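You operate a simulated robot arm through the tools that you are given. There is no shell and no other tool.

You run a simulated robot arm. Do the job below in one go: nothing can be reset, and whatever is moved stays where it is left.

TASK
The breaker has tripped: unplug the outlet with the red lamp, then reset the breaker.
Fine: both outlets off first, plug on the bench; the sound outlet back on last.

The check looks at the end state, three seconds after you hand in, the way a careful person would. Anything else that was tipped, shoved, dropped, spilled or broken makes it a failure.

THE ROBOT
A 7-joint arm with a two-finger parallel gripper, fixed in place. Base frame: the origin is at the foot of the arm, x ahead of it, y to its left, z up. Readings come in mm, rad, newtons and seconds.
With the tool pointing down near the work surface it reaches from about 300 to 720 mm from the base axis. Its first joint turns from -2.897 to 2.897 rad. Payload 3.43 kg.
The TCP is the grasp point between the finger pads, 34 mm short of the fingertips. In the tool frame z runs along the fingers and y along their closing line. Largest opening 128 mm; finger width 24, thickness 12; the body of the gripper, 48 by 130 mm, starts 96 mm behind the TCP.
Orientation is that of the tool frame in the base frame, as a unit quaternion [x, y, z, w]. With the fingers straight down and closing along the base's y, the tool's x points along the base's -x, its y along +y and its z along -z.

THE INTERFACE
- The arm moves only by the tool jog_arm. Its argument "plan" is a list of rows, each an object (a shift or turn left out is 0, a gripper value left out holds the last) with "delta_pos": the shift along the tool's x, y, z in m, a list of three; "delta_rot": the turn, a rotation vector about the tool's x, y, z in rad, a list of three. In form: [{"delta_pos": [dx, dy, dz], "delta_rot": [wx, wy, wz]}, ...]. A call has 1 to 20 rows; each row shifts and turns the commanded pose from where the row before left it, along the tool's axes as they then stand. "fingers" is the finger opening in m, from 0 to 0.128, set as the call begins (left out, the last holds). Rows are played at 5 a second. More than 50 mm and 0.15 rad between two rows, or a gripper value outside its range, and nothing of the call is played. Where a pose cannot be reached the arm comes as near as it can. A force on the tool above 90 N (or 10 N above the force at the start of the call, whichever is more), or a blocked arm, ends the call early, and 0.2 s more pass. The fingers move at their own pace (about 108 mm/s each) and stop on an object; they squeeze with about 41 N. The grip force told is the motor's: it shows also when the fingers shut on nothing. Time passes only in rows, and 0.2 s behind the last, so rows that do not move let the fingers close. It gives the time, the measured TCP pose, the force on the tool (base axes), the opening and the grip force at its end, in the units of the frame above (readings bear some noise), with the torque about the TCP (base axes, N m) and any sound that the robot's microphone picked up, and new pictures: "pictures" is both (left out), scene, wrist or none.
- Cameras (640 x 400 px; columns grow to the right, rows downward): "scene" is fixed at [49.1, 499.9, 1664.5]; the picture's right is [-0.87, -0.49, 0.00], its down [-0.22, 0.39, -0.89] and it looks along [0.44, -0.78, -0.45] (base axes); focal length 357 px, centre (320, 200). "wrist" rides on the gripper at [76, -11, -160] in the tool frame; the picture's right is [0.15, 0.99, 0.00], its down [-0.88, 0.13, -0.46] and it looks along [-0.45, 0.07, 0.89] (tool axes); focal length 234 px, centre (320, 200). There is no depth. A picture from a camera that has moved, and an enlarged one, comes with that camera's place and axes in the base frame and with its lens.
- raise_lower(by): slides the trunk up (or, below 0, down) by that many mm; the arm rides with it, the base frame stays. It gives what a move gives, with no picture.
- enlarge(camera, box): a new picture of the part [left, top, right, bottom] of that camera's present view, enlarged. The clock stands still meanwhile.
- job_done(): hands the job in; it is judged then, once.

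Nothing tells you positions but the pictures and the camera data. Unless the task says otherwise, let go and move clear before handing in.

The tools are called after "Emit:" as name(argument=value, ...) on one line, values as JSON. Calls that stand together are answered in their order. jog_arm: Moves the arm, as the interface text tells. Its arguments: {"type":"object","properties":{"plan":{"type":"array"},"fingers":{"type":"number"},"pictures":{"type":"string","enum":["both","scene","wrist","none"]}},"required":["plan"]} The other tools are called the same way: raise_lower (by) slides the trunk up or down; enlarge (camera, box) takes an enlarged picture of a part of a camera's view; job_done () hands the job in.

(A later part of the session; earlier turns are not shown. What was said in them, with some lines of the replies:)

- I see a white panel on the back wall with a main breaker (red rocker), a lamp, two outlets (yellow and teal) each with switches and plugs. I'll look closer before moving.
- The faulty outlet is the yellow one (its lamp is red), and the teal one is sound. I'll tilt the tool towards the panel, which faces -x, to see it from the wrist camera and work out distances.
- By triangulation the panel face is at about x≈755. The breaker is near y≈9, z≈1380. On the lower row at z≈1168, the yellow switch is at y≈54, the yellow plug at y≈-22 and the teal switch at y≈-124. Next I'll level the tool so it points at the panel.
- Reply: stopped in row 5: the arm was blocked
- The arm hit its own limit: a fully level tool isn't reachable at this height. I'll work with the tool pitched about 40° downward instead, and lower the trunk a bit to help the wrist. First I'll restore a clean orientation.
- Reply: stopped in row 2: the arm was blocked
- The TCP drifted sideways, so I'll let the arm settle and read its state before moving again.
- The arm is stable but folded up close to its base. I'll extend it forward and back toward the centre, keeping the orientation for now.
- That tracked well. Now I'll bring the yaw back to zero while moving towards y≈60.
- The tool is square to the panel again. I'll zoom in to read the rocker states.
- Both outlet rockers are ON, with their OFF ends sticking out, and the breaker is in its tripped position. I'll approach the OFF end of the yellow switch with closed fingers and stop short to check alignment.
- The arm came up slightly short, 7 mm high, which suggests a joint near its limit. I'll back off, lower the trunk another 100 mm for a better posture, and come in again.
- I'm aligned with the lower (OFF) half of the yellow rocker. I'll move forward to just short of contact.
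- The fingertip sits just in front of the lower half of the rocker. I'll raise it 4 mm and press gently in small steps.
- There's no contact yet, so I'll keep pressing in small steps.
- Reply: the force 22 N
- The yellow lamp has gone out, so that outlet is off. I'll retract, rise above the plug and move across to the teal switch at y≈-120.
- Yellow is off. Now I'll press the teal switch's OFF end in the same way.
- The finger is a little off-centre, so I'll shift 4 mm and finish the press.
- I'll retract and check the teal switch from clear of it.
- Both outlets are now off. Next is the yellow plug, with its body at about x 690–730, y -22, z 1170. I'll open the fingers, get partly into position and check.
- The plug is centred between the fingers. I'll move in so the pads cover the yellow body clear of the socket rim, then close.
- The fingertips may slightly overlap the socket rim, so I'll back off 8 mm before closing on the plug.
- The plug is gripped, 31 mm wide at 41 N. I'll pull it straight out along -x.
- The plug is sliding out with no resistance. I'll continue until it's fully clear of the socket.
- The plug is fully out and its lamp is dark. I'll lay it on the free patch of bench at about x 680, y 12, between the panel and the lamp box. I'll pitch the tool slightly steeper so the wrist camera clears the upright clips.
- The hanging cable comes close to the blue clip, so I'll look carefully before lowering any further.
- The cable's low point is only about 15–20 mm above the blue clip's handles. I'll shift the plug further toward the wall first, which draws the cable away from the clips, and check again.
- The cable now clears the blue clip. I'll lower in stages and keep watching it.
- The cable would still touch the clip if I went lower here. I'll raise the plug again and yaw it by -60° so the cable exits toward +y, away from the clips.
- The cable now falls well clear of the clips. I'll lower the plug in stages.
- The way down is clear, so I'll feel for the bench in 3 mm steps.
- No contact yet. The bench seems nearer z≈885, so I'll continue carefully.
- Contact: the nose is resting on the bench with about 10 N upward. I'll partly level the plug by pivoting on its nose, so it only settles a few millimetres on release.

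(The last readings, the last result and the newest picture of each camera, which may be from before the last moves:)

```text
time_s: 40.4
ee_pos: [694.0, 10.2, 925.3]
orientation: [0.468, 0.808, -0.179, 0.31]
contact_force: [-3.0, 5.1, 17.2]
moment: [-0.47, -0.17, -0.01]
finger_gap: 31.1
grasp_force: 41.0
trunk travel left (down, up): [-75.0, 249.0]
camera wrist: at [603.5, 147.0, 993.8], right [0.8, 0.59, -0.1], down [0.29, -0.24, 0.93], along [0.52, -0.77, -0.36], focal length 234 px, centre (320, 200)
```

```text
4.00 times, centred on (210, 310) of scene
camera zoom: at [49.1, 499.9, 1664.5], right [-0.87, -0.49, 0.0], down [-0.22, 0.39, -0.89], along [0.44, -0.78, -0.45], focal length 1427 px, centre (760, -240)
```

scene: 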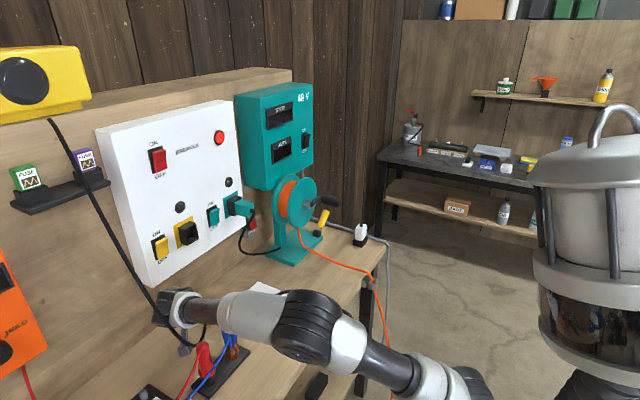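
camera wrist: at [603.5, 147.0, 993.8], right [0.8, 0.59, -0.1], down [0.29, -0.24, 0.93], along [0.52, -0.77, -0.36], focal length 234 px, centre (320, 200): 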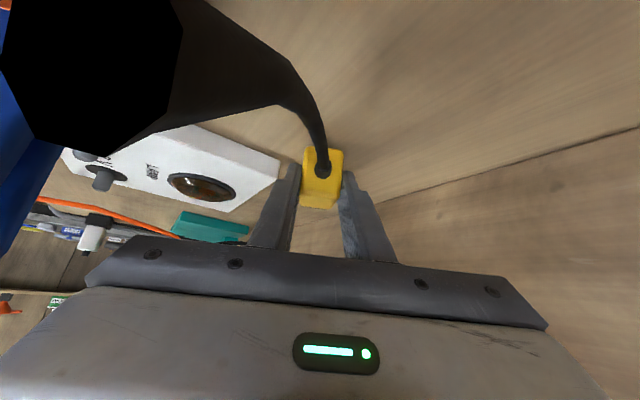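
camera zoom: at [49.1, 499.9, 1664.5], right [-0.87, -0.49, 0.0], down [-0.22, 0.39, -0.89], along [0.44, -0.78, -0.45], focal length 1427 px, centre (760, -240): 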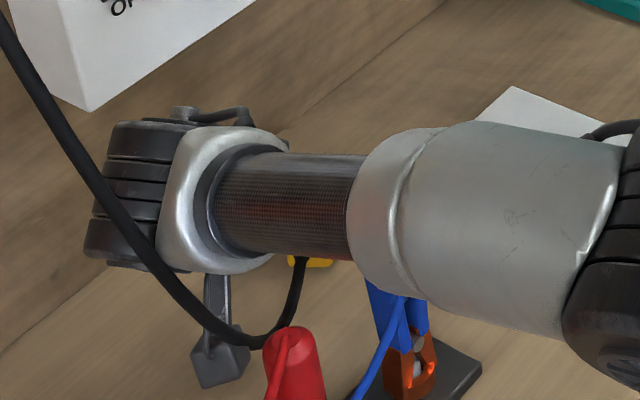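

The plug is on the bench. I'll relieve the pressure slightly and then open just enough to release it.

Emit:
jog_arm(plan=[{"delta_pos": [-0.002, 0, -0.0022]}, {}], pictures="none")

Emit:
jog_arm(plan=[{}, {}, {}], fingers=0.05)

Emit:
enlarge(camera="wrist", box=[220, 60, 420, 260])

Emit:
enlarge(camera="scene", box=[180, 260, 320, 400])

```text
time_s: 41.0
ee_pos: [694.6, 10.5, 926.8]
orientation: [0.467, 0.809, -0.178, 0.309]
contact_force: [2.4, 2.8, 6.6]
moment: [-0.11, -0.21, 0.11]
finger_gap: 31.3
grasp_force: 40.3
trunk travel left (down, up): [-75.0, 249.0]
```

```text
time_s: 41.8
ee_pos: [695.2, 10.3, 925.7]
orientation: [0.468, 0.809, -0.18, 0.308]
contact_force: [0.2, -1.3, 0.2]
moment: [-0.01, 0.0, -0.02]
finger_gap: 50.0
grasp_force: 0.0
trunk travel left (down, up): [-75.0, 249.0]
camera wrist: at [604.4, 146.6, 994.8], right [0.8, 0.59, -0.1], down [0.29, -0.24, 0.93], along [0.52, -0.77, -0.36], focal length 234 px, centre (320, 200)
```

scene: 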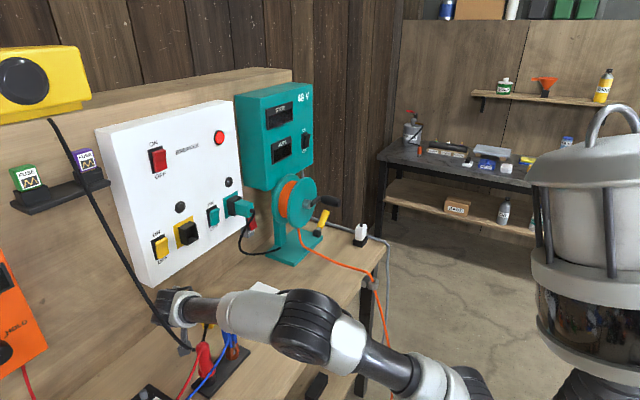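
wrist: 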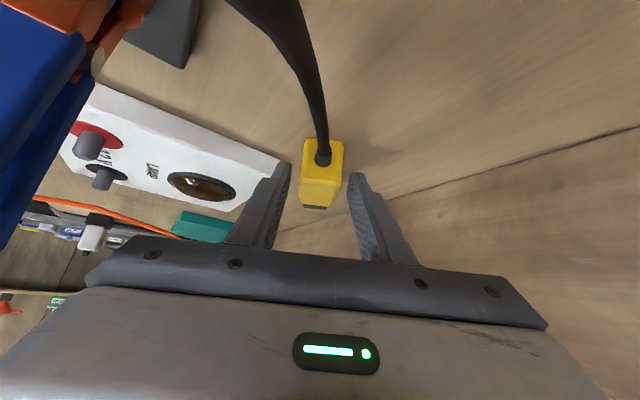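

```text
2.00 times, centred on (320, 160) of wrist
camera zoom: at [604.4, 146.6, 994.8], right [0.8, 0.59, -0.1], down [0.29, -0.24, 0.93], along [0.52, -0.77, -0.36], focal length 468 px, centre (320, 280)
```

zoom: 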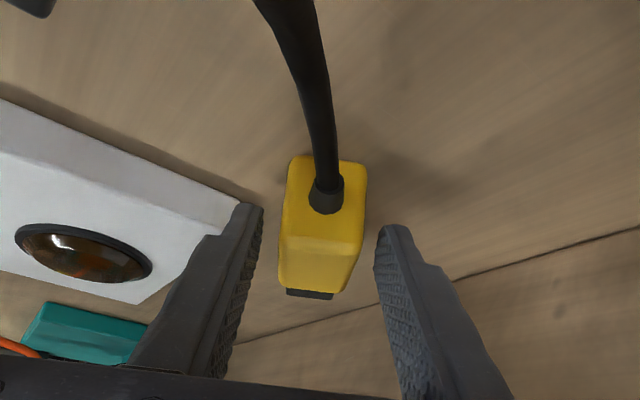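

```text
2.86 times, centred on (250, 330) of scene
camera zoom: at [49.1, 499.9, 1664.5], right [-0.87, -0.49, 0.0], down [-0.22, 0.39, -0.89], along [0.44, -0.78, -0.45], focal length 1019 px, centre (520, -171)
```

zoom: 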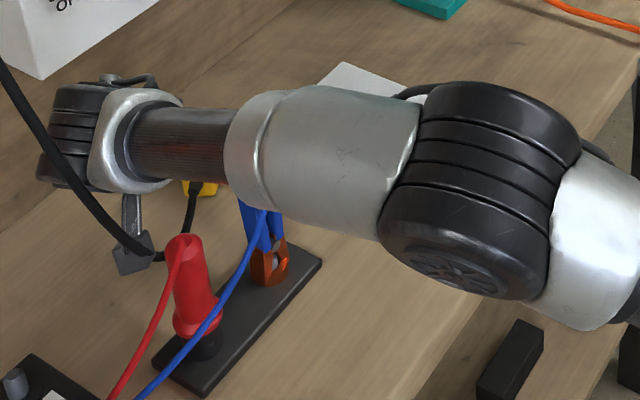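

The plug is released and lying flat. I'll lift straight up, away from it.

Emit:
jog_arm(plan=[{"delta_pos": [-0.0133, 0, -0.0149]}, {"delta_pos": [-0.0133, 0, -0.0149]}, {"delta_pos": [-0.0133, 0, -0.0149]}, {"delta_pos": [-0.02, 0, -0.0224]}, {"delta_pos": [-0.02, 0, -0.0224]}, {}])

Emit:
enlarge(camera="scene", box=[150, 240, 290, 380])

```text
time_s: 43.2
ee_pos: [695.1, 9.3, 1048.2]
orientation: [0.467, 0.809, -0.179, 0.309]
contact_force: [-0.6, 0.0, 0.4]
moment: [-0.02, -0.01, 0.06]
finger_gap: 50.0
grasp_force: 0.0
trunk travel left (down, up): [-75.0, 249.0]
camera wrist: at [604.5, 144.6, 1117.0], right [0.8, 0.59, -0.1], down [0.29, -0.24, 0.93], along [0.52, -0.77, -0.36], focal length 234 px, centre (320, 200)
```

scene: 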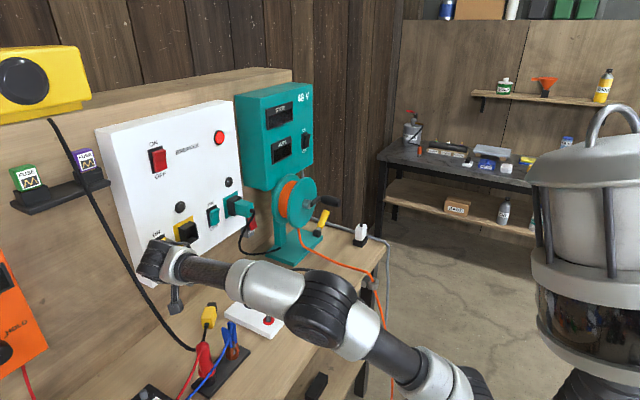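
wrist: 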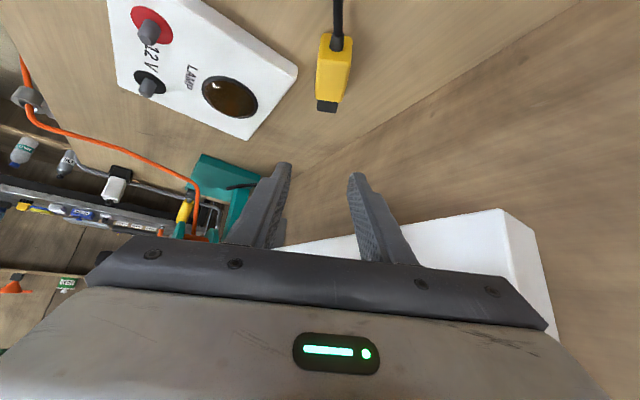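

```text
2.86 times, centred on (220, 310) of scene
camera zoom: at [49.1, 499.9, 1664.5], right [-0.87, -0.49, 0.0], down [-0.22, 0.39, -0.89], along [0.44, -0.78, -0.45], focal length 1019 px, centre (606, -114)
```

zoom: 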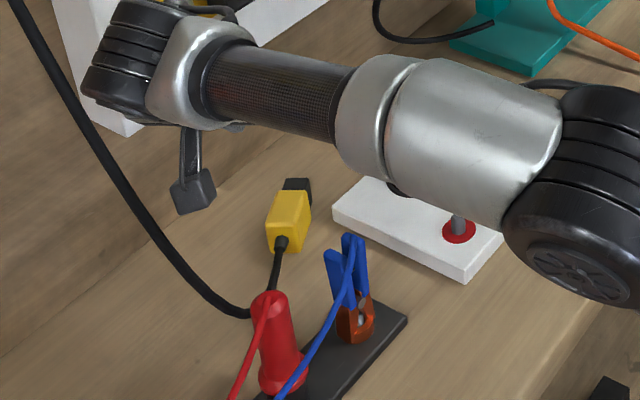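

The plug is lying on the bench and everything nearby is undisturbed. I'll back away, undo the yaw and restore the pitch, then raise the trunk for the breaker.

Emit:
jog_arm(plan=[{"delta_pos": [-0.0144, -0.013, -0.0274]}, {"delta_pos": [-0.0144, -0.013, -0.0274]}, {"delta_pos": [-0.0144, -0.013, -0.0274]}, {"delta_pos": [-0.0144, -0.013, -0.0274]}, {"delta_rot": [-0.0873, 0, -0.0975]}, {"delta_rot": [-0.0873, 0, -0.0975]}, {"delta_rot": [-0.0873, 0, -0.0975]}, {"delta_rot": [-0.0873, 0, -0.0975]}, {"delta_rot": [-0.0873, 0, -0.0975]}, {"delta_rot": [-0.0873, 0, -0.0975]}, {"delta_rot": [-0.0873, 0, -0.0975]}, {"delta_rot": [-0.0873, 0, -0.0975]}, {"delta_rot": [0, -0.14, 0]}, {}], fingers=0)

Emit:
raise_lower(by=150)

Emit:
jog_arm(plan=[{}])

```text
time_s: 46.2
ee_pos: [633.6, 9.6, 1167.6]
orientation: [0.0, 0.907, -0.001, 0.422]
contact_force: [0.1, 0.7, -1.0]
moment: [0.01, 0.02, 0.02]
finger_gap: 0.1
grasp_force: 32.9
trunk travel left (down, up): [-75.0, 249.0]
camera wrist: at [463.8, 0.3, 1212.4], right [-0.09, 0.99, -0.11], down [0.22, 0.13, 0.97], along [0.97, 0.07, -0.23], focal length 234 px, centre (320, 200)
```

scene: 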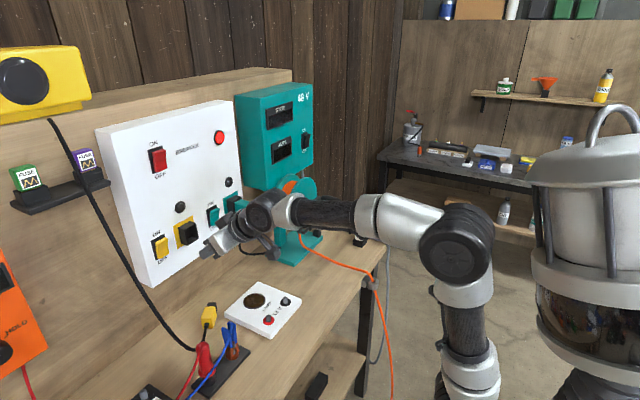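
wrist: 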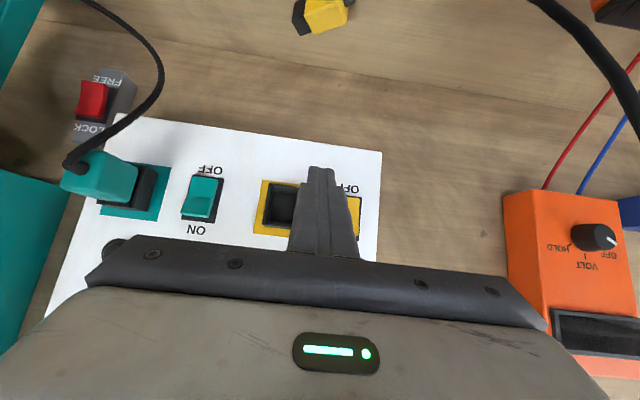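

```text
time_s: 48.0
ee_pos: [633.2, 10.8, 1315.8]
orientation: [0.001, 0.907, -0.001, 0.421]
contact_force: [0.3, 0.0, 1.1]
moment: [0.0, -0.01, -0.03]
finger_gap: 0.0
grasp_force: 32.9
trunk travel left (down, up): [-225.0, 99.0]
```

```text
time_s: 48.4
ee_pos: [633.3, 10.9, 1316.9]
orientation: [0.0, 0.907, -0.001, 0.422]
contact_force: [-0.1, 0.4, -0.1]
moment: [0.03, 0.0, -0.01]
finger_gap: 0.0
grasp_force: 33.2
trunk travel left (down, up): [-225.0, 99.0]
camera wrist: at [463.9, 0.3, 1362.4], right [-0.09, 0.99, -0.11], down [0.22, 0.13, 0.97], along [0.97, 0.06, -0.23], focal length 234 px, centre (320, 200)
```

scene: 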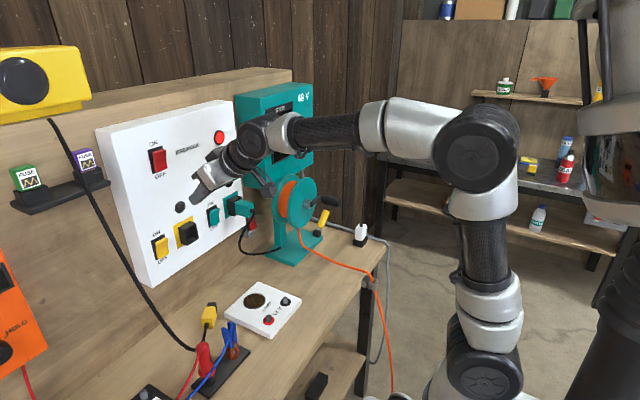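
wrist: 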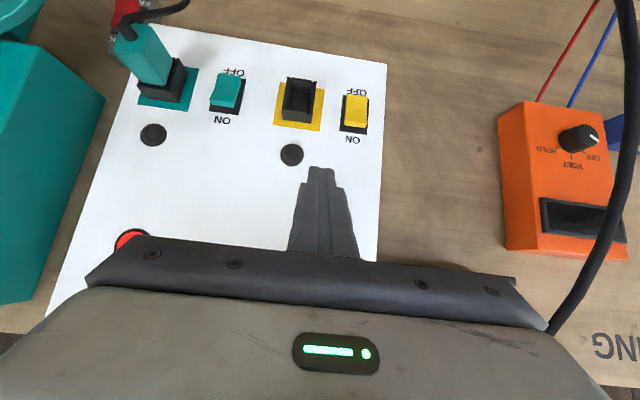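

Now the breaker, with its plate centre at about y 13, z 1376. I'll position in front of its OFF half first, for a proper reset (OFF, then ON).

Emit:
jog_arm(plan=[{"delta_pos": [-0.0257, 0.001, -0.0011]}, {"delta_pos": [-0.0257, 0.001, -0.0011]}, {"delta_pos": [-0.0257, 0.0005, -0.0011]}, {}])

Emit:
enlarge(camera="scene", box=[120, 120, 240, 195])

Emit:
enlarge(camera="wrist", box=[220, 120, 420, 245])

```text
time_s: 49.4
ee_pos: [680.6, 12.6, 1378.7]
orientation: [0.0, 0.907, -0.001, 0.421]
contact_force: [-0.3, 0.4, 0.4]
moment: [0.03, 0.01, -0.01]
finger_gap: 0.0
grasp_force: 33.1
trunk travel left (down, up): [-225.0, 99.0]
camera wrist: at [511.2, 2.3, 1423.6], right [-0.09, 0.99, -0.11], down [0.22, 0.13, 0.97], along [0.97, 0.06, -0.23], focal length 234 px, centre (320, 200)
```

scene: 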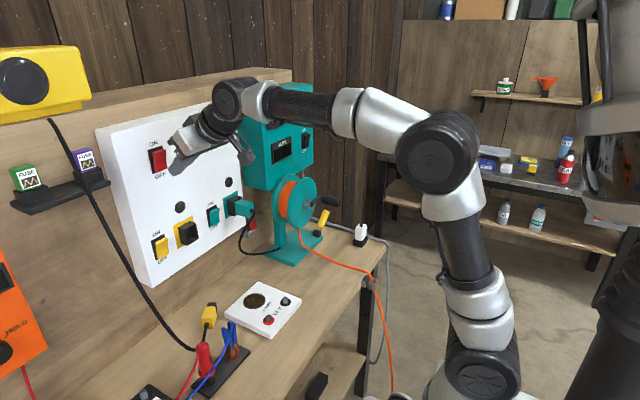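
wrist: 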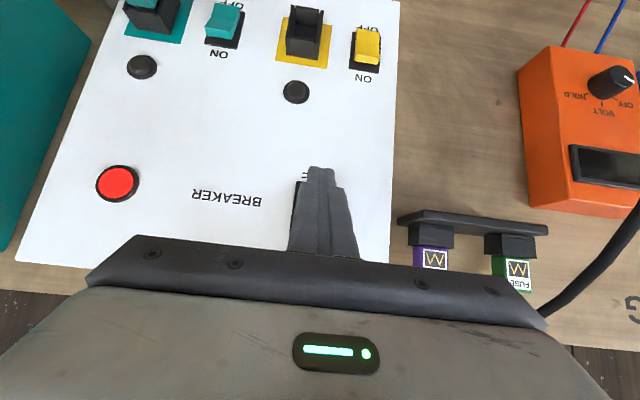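

```text
5.33 times, centred on (180, 158) of scene
camera zoom: at [49.1, 499.9, 1664.5], right [-0.87, -0.49, 0.0], down [-0.22, 0.39, -0.89], along [0.44, -0.78, -0.45], focal length 1902 px, centre (1067, 427)
```

zoom: 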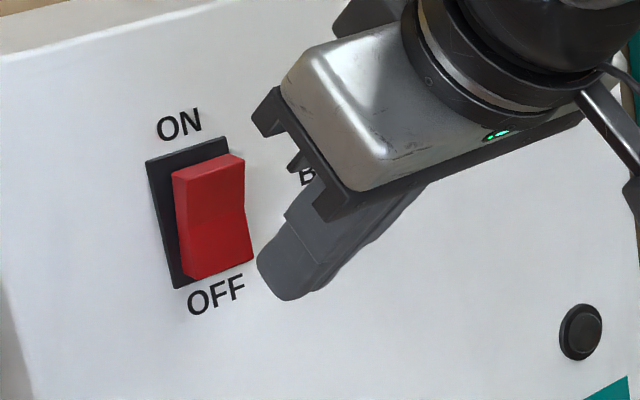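

```text
3.20 times, centred on (320, 182) of wrist
camera zoom: at [511.2, 2.3, 1423.6], right [-0.09, 0.99, -0.11], down [0.22, 0.13, 0.97], along [0.97, 0.06, -0.23], focal length 749 px, centre (320, 256)
```

zoom: 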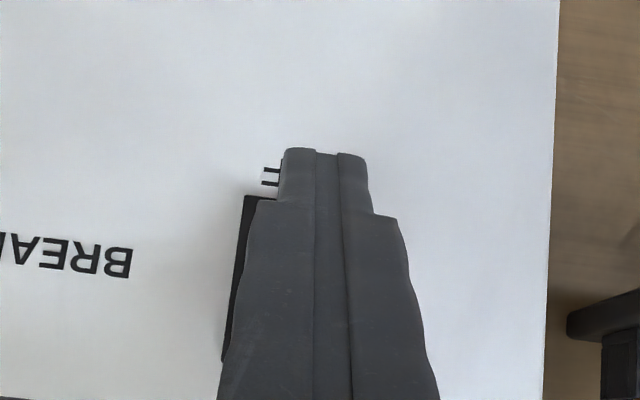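

The fingertip lines up with the OFF half. I'll press it gently; it may already be fully down.

Emit:
jog_arm(plan=[{"delta_pos": [-0.0052, -0.0025, 0.0061]}, {"delta_pos": [-0.0052, 0, 0.0061]}, {"delta_pos": [-0.0039, 0, 0.0046]}, {"delta_pos": [-0.0026, 0, 0.0031]}, {"delta_pos": [-0.0026, 0, 0.0031]}, {"delta_pos": [-0.0013, 0, 0.0015]}, {"delta_pos": [-0.0013, 0, 0.0015]}])

Emit:
enlarge(camera="scene", box=[120, 120, 240, 195])

```text
time_s: 51.0
ee_pos: [714.4, 12.2, 1378.7]
orientation: [0.0, 0.907, -0.001, 0.42]
contact_force: [-6.5, -0.1, -2.9]
moment: [0.01, 0.17, 0.02]
finger_gap: 0.0
grasp_force: 33.4
trunk travel left (down, up): [-225.0, 99.0]
camera wrist: at [544.8, 0.6, 1423.9], right [-0.09, 0.99, -0.11], down [0.22, 0.13, 0.97], along [0.97, 0.06, -0.23], focal length 234 px, centre (320, 200)
```

scene: 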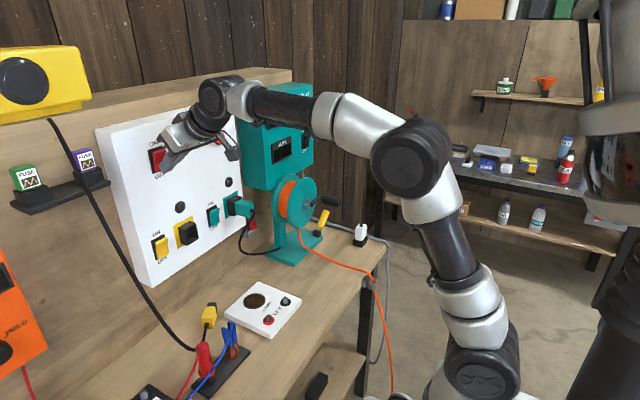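
wrist: 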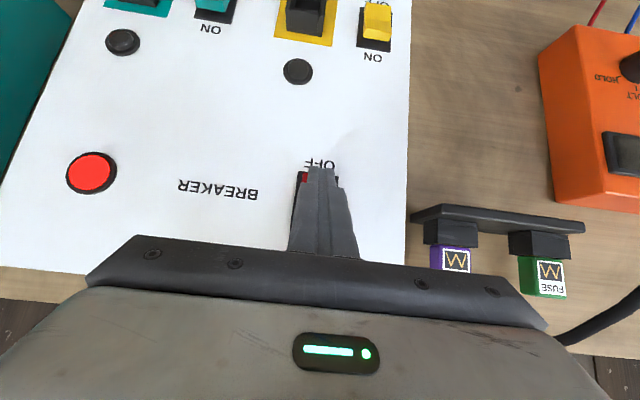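

```text
5.33 times, centred on (180, 158) of scene
camera zoom: at [49.1, 499.9, 1664.5], right [-0.87, -0.49, 0.0], down [-0.22, 0.39, -0.89], along [0.44, -0.78, -0.45], focal length 1902 px, centre (1067, 427)
```

zoom: 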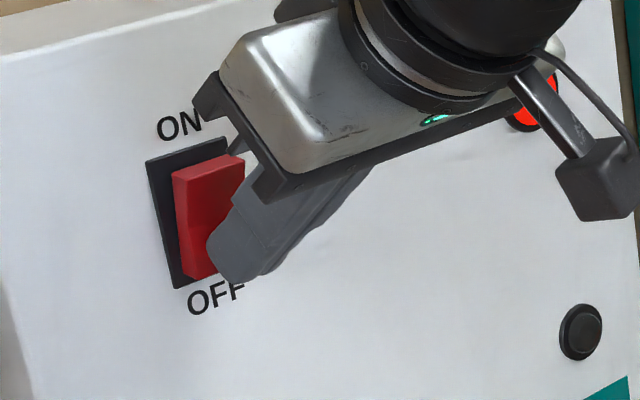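

Emit:
jog_arm(plan=[{"delta_pos": [-0.0013, 0, 0.0015]}, {"delta_pos": [-0.0013, 0, 0.0015]}, {}], pictures="none")

Emit:
jog_arm(plan=[{"delta_pos": [0.0129, 0, -0.0153]}, {"delta_pos": [0.0129, 0, -0.0153]}, {"delta_pos": [-0.0191, -0.002, -0.0161]}, {}])

Emit:
enlarge(camera="scene", box=[120, 120, 240, 195])

Emit:
enlarge(camera="wrist", box=[220, 120, 420, 245])

```text
time_s: 51.8
ee_pos: [713.9, 10.7, 1377.1]
orientation: [0.0, 0.908, 0.0, 0.419]
contact_force: [-31.3, -0.6, -8.3]
moment: [0.01, 0.74, -0.04]
finger_gap: 0.0
grasp_force: 32.9
trunk travel left (down, up): [-225.0, 99.0]
```

```text
time_s: 52.8
ee_pos: [678.7, 8.3, 1403.1]
orientation: [0.0, 0.907, -0.001, 0.421]
contact_force: [0.4, -0.3, -1.2]
moment: [0.0, -0.02, 0.0]
finger_gap: 0.0
grasp_force: 32.7
trunk travel left (down, up): [-225.0, 99.0]
camera wrist: at [509.4, -2.4, 1449.0], right [-0.09, 0.99, -0.11], down [0.22, 0.13, 0.97], along [0.97, 0.07, -0.23], focal length 234 px, centre (320, 200)
```

scene: 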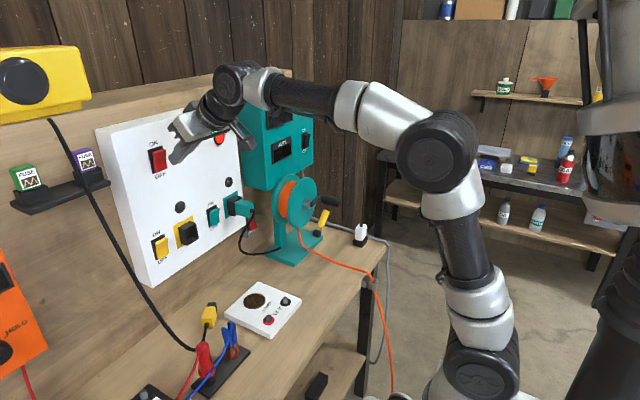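
wrist: 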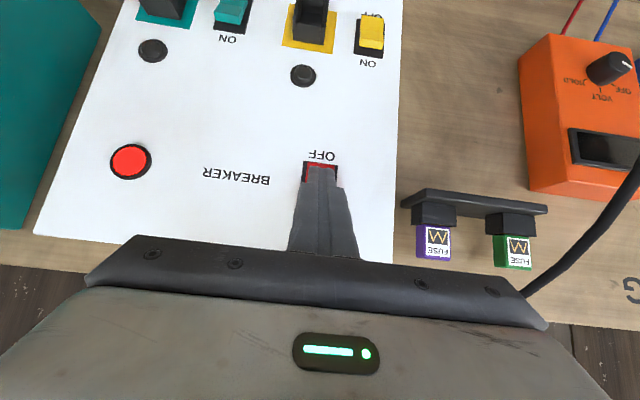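

```text
5.33 times, centred on (180, 158) of scene
camera zoom: at [49.1, 499.9, 1664.5], right [-0.87, -0.49, 0.0], down [-0.22, 0.39, -0.89], along [0.44, -0.78, -0.45], focal length 1902 px, centre (1067, 427)
```

zoom: 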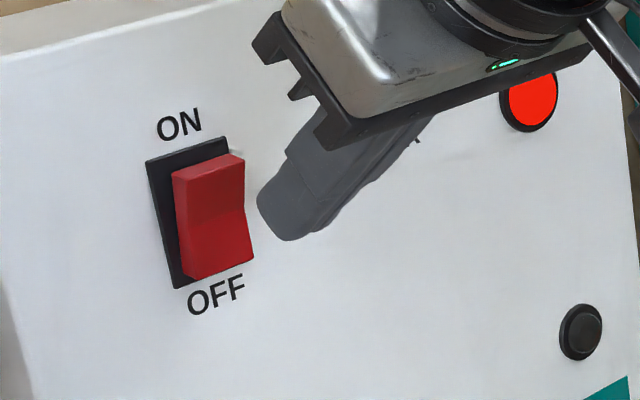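

```text
3.20 times, centred on (320, 182) of wrist
camera zoom: at [509.4, -2.4, 1449.0], right [-0.09, 0.99, -0.11], down [0.22, 0.13, 0.97], along [0.97, 0.07, -0.23], focal length 749 px, centre (320, 256)
```

zoom: 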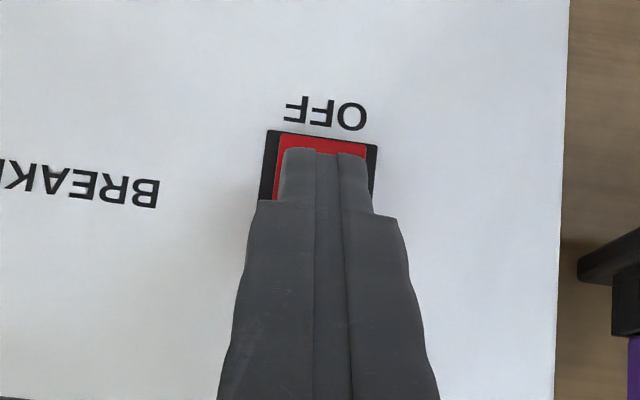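

The breaker is firmly OFF. Now I'll press its upper (ON) half.

Emit:
jog_arm(plan=[{"delta_pos": [-0.0052, 0, 0.0061]}, {"delta_pos": [-0.0052, 0, 0.0061]}, {"delta_pos": [-0.0039, 0, 0.0046]}, {"delta_pos": [-0.0032, 0, 0.0038]}, {"delta_pos": [-0.0026, 0, 0.0031]}, {"delta_pos": [-0.0019, 0, 0.0023]}, {"delta_pos": [-0.0013, 0, 0.0015]}])

Emit:
enlarge(camera="scene", box=[120, 120, 240, 195])

```text
time_s: 54.4
ee_pos: [714.4, 7.5, 1402.6]
orientation: [0.001, 0.908, -0.001, 0.42]
contact_force: [-6.6, -0.9, -2.7]
moment: [0.05, 0.15, 0.01]
finger_gap: 0.2
grasp_force: 33.0
trunk travel left (down, up): [-225.0, 99.0]
camera wrist: at [544.9, -2.1, 1448.7], right [-0.09, 0.99, -0.11], down [0.22, 0.13, 0.97], along [0.97, 0.06, -0.23], focal length 234 px, centre (320, 200)
```

scene: 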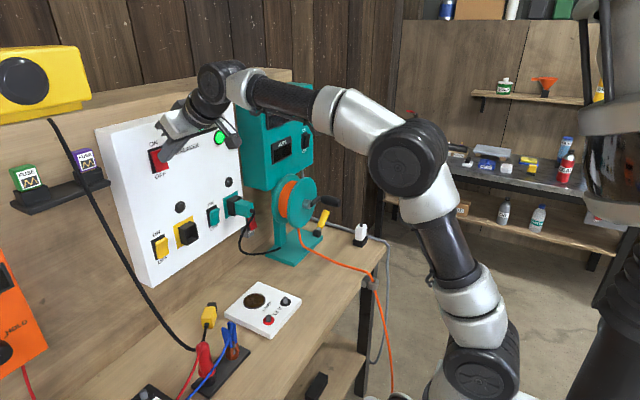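
wrist: 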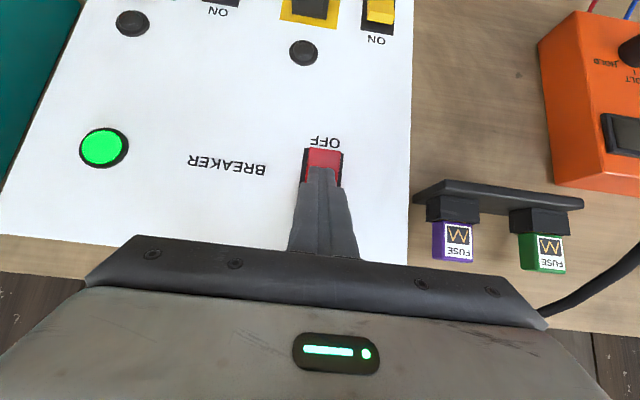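

```text
5.33 times, centred on (180, 158) of scene
camera zoom: at [49.1, 499.9, 1664.5], right [-0.87, -0.49, 0.0], down [-0.22, 0.39, -0.89], along [0.44, -0.78, -0.45], focal length 1902 px, centre (1067, 427)
```

zoom: 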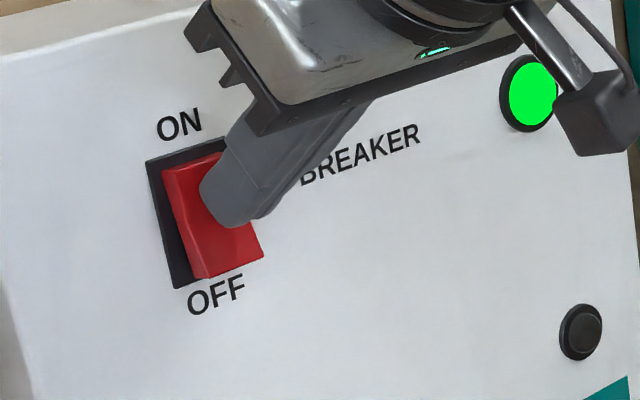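

The breaker is ON and its lamp is green. I'll retract, lower the trunk again and go to the teal switch's ON half.

Emit:
jog_arm(plan=[{"delta_pos": [0.0129, 0, -0.0153]}, {"delta_pos": [0.0129, 0, -0.0153]}, {"delta_pos": [0.0129, 0, -0.0153]}, {"delta_pos": [0.0129, 0, -0.0153]}, {}], pictures="none")

Emit:
raise_lower(by=-150)

Emit:
jog_arm(plan=[{"delta_pos": [0, -0.0435, 0]}, {"delta_pos": [0, -0.0435, 0]}, {"delta_pos": [0, -0.0435, 0]}, {}])

Emit:
enlarge(camera="scene", box=[120, 130, 280, 230])

```text
time_s: 55.6
ee_pos: [634.5, 9.9, 1403.0]
orientation: [0.0, 0.907, -0.001, 0.421]
contact_force: [0.0, -0.3, 0.7]
moment: [-0.01, -0.02, 0.02]
finger_gap: 0.0
grasp_force: 33.0
trunk travel left (down, up): [-225.0, 99.0]
```

```text
time_s: 57.3
ee_pos: [635.1, 7.7, 1253.0]
orientation: [0.001, 0.907, -0.001, 0.421]
contact_force: [0.2, -0.3, -0.1]
moment: [-0.01, -0.02, 0.0]
finger_gap: 0.0
grasp_force: 32.8
trunk travel left (down, up): [-75.0, 249.0]
```

```text
time_s: 58.3
ee_pos: [635.3, -121.8, 1254.7]
orientation: [0.0, 0.907, -0.001, 0.421]
contact_force: [0.3, -0.3, 0.2]
moment: [0.02, -0.03, -0.01]
finger_gap: 0.0
grasp_force: 32.8
trunk travel left (down, up): [-75.0, 249.0]
camera wrist: at [464.9, -132.2, 1300.3], right [-0.09, 0.99, -0.11], down [0.22, 0.13, 0.97], along [0.97, 0.06, -0.23], focal length 234 px, centre (320, 200)
```

scene: 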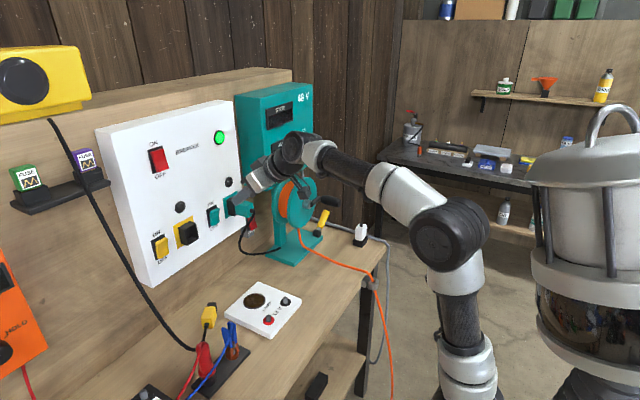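
wrist: 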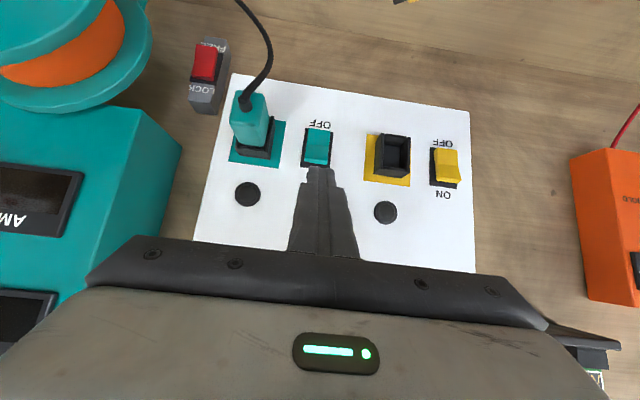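

```text
4.00 times, centred on (200, 180) of scene
camera zoom: at [49.1, 499.9, 1664.5], right [-0.87, -0.49, 0.0], down [-0.22, 0.39, -0.89], along [0.44, -0.78, -0.45], focal length 1427 px, centre (800, 280)
```

zoom: 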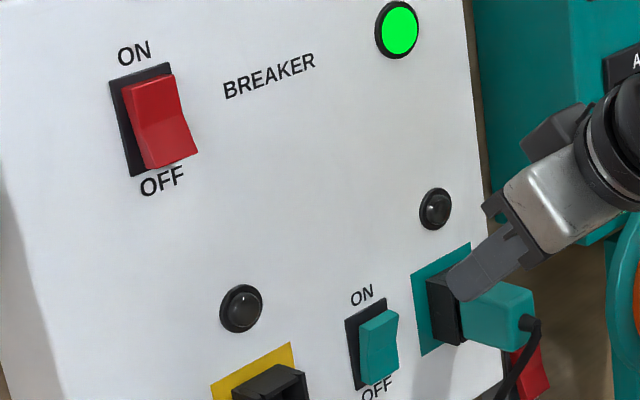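

The breaker stays ON. Now I'll press the teal switch's ON half.

Emit:
jog_arm(plan=[{"delta_pos": [0.0069, -0.0004, 0.0253]}, {"delta_pos": [0.0069, -0.0004, 0.0253]}, {"delta_pos": [0.0069, -0.0004, 0.0253]}, {}, {"delta_pos": [-0.0052, 0, 0.0061]}, {"delta_pos": [-0.0052, 0, 0.0061]}, {"delta_pos": [-0.0039, 0, 0.0046]}])

Emit:
enlarge(camera="wrist", box=[220, 100, 420, 225])

```text
time_s: 59.9
ee_pos: [701.2, -121.6, 1189.9]
orientation: [0.0, 0.907, 0.0, 0.421]
contact_force: [-0.8, 0.9, -0.2]
moment: [-0.04, -0.01, 0.01]
finger_gap: 0.0
grasp_force: 32.7
trunk travel left (down, up): [-75.0, 249.0]
camera wrist: at [531.0, -132.2, 1234.8], right [-0.09, 0.99, -0.11], down [0.22, 0.13, 0.97], along [0.97, 0.06, -0.23], focal length 234 px, centre (320, 200)
```

scene: 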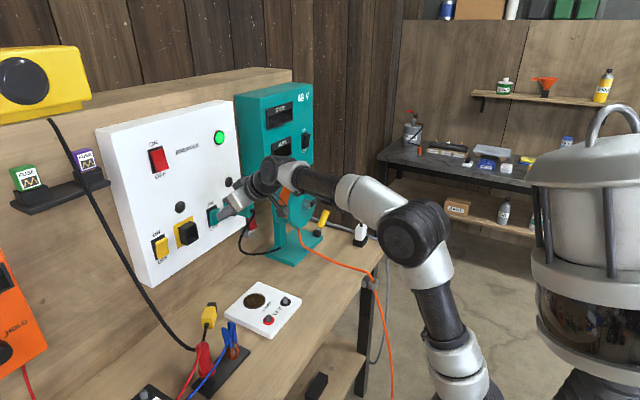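
wrist: 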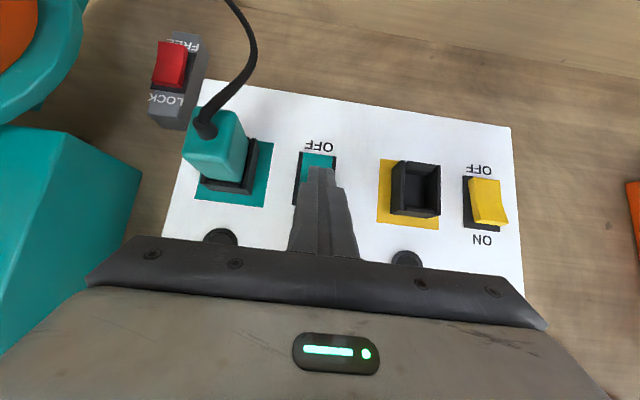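

```text
3.20 times, centred on (320, 162) of wrist
camera zoom: at [531.0, -132.2, 1234.8], right [-0.09, 0.99, -0.11], down [0.22, 0.13, 0.97], along [0.97, 0.06, -0.23], focal length 749 px, centre (320, 320)
```

zoom: 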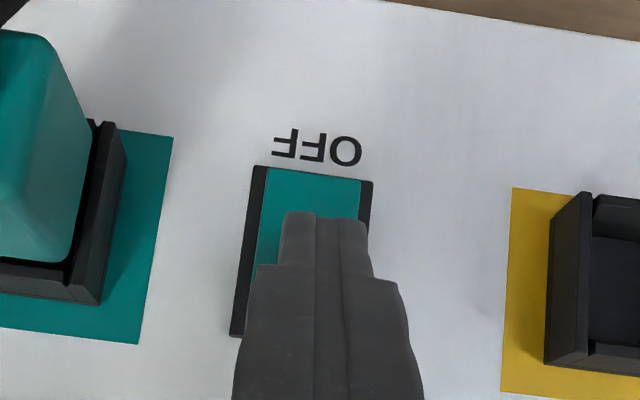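

Emit:
jog_arm(plan=[{"delta_pos": [-0.0026, -0.001, 0.0031]}, {"delta_pos": [-0.0026, 0, 0.0031]}, {"delta_pos": [-0.0019, 0, 0.0023]}, {"delta_pos": [-0.0019, 0, 0.0023]}, {"delta_pos": [-0.0013, 0, 0.0015]}])

Emit:
enlarge(camera="scene", box=[120, 120, 280, 270])

```text
time_s: 61.1
ee_pos: [713.9, -123.8, 1186.9]
orientation: [0.001, 0.908, -0.001, 0.419]
contact_force: [-22.8, 1.9, -3.5]
moment: [-0.09, 0.44, 0.05]
finger_gap: 0.0
grasp_force: 32.8
trunk travel left (down, up): [-75.0, 249.0]
camera wrist: at [545.1, -134.1, 1234.4], right [-0.09, 0.99, -0.11], down [0.23, 0.13, 0.97], along [0.97, 0.07, -0.23], focal length 234 px, centre (320, 200)
```

scene: 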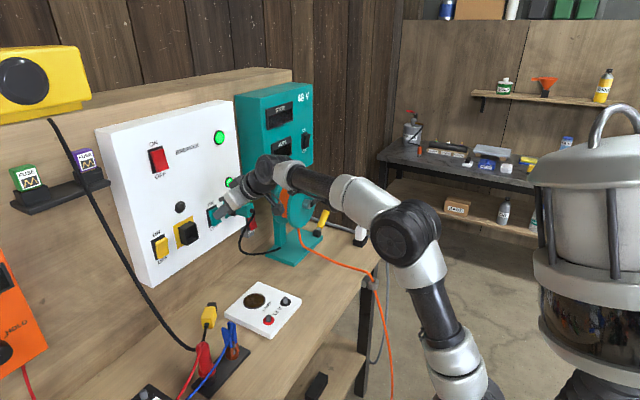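
wrist: 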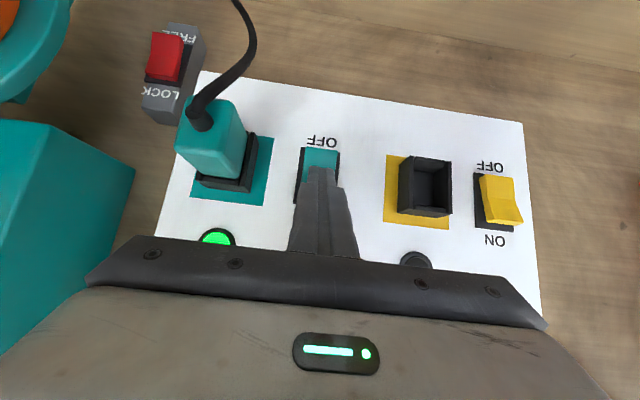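

```text
2.67 times, centred on (200, 195) of scene
camera zoom: at [49.1, 499.9, 1664.5], right [-0.87, -0.49, 0.0], down [-0.22, 0.39, -0.89], along [0.44, -0.78, -0.45], focal length 951 px, centre (640, 213)
```

zoom: 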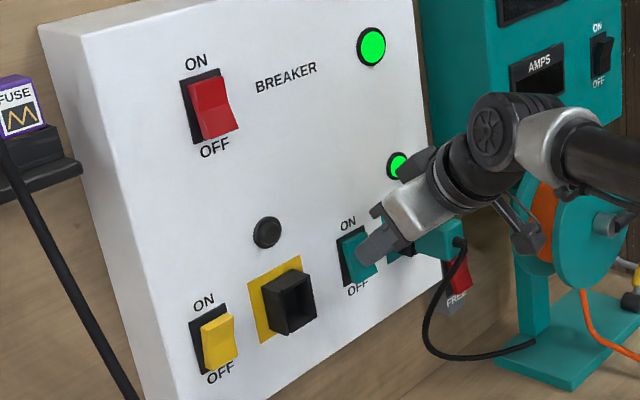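

The teal lamp is green, so the sound outlet is live. I'll retract clear and make a final check of the panel and bench.

Emit:
jog_arm(plan=[{"delta_pos": [0.0129, 0, -0.0153]}, {"delta_pos": [0.0129, 0, -0.0153]}, {"delta_pos": [0.0129, 0, -0.0153]}, {"delta_pos": [0.0129, 0, -0.0153]}, {"delta_pos": [-0.003, 0, -0.045]}, {"delta_pos": [-0.003, 0, -0.045]}, {"delta_pos": [-0.003, 0, -0.045]}, {}, {}])

Emit:
enlarge(camera="scene", box=[120, 120, 280, 270])

Emit:
enlarge(camera="scene", box=[120, 270, 320, 400])

Emit:
enlarge(camera="wrist", box=[160, 0, 480, 200])

```text
time_s: 63.1
ee_pos: [540.2, -122.9, 1280.8]
orientation: [0.0, 0.907, 0.0, 0.421]
contact_force: [-0.9, 0.3, 0.2]
moment: [-0.01, 0.02, 0.0]
finger_gap: 0.0
grasp_force: 32.9
trunk travel left (down, up): [-75.0, 249.0]
camera wrist: at [369.6, -133.4, 1327.4], right [-0.09, 0.99, -0.11], down [0.22, 0.13, 0.97], along [0.97, 0.06, -0.23], focal length 234 px, centre (320, 200)
```

scene: 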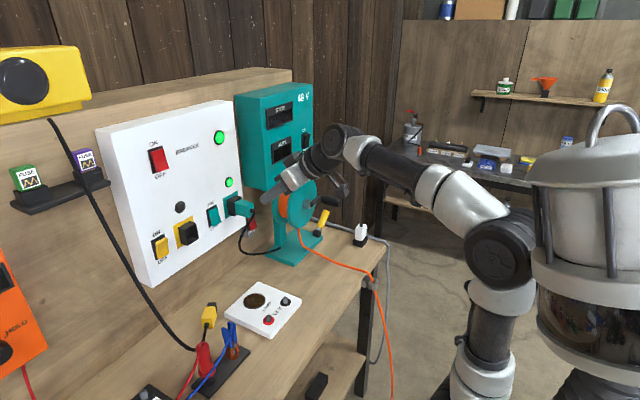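
wrist: 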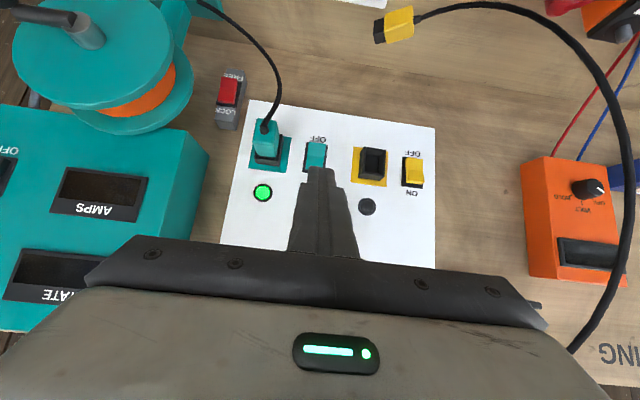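

```text
2.67 times, centred on (200, 195) of scene
camera zoom: at [49.1, 499.9, 1664.5], right [-0.87, -0.49, 0.0], down [-0.22, 0.39, -0.89], along [0.44, -0.78, -0.45], focal length 951 px, centre (640, 213)
```

zoom: 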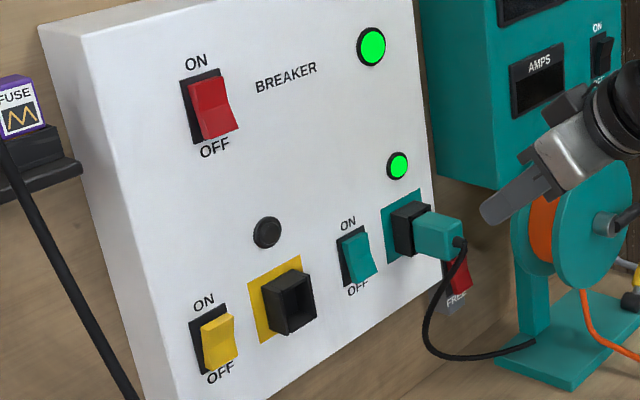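

```text
3.08 times, centred on (220, 335) of scene
camera zoom: at [49.1, 499.9, 1664.5], right [-0.87, -0.49, 0.0], down [-0.22, 0.39, -0.89], along [0.44, -0.78, -0.45], focal length 1098 px, centre (628, -215)
```

zoom: 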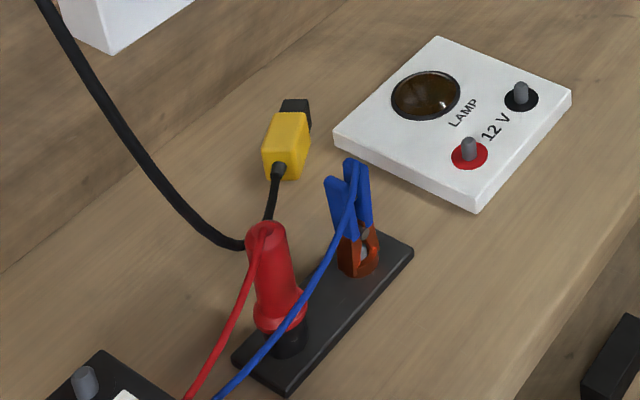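

```text
2.00 times, centred on (320, 100) of wrist
camera zoom: at [369.6, -133.4, 1327.4], right [-0.09, 0.99, -0.11], down [0.22, 0.13, 0.97], along [0.97, 0.06, -0.23], focal length 468 px, centre (320, 400)
```

zoom: 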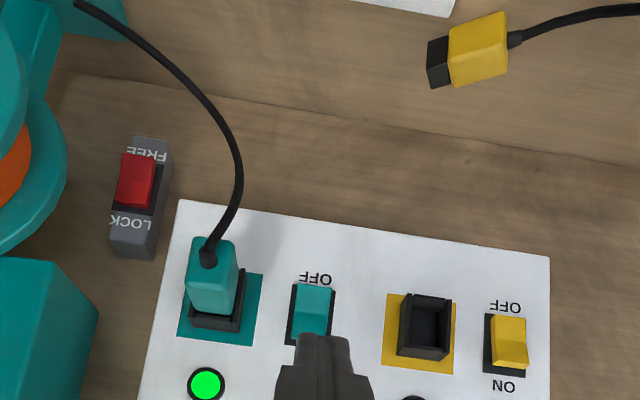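

The breaker is ON with a green lamp. The yellow outlet is off and unplugged with its plug lying on the bench, and the teal outlet is back on with a green lamp. Nothing else has moved and the gripper is clear, so I'm handing in.

Emit:
job_done()

```text
The job is handed in.
```

The breaker is reset and its lamp is green, and I've handed the job in.

- **Order followed:** I switched both outlets off, unplugged the yellow outlet (the one with the red lamp), pressed the breaker OFF then ON, and switched the teal outlet back on last.
- **Yellow outlet:** it is off with its lamp dark. Its plug lies flat on the bench between the panel and the lamp box.
- **Teal outlet:** it is back on, still plugged in, and its lamp is green.
- **Surroundings:** the final pictures show the clips, lamp box and reel where they were. While I lowered the plug, its hanging cable ran very close to the wrist camera and the clips. I felt no sideways pull, and nothing shifted.

The arm is clear of the panel and the gripper is empty.
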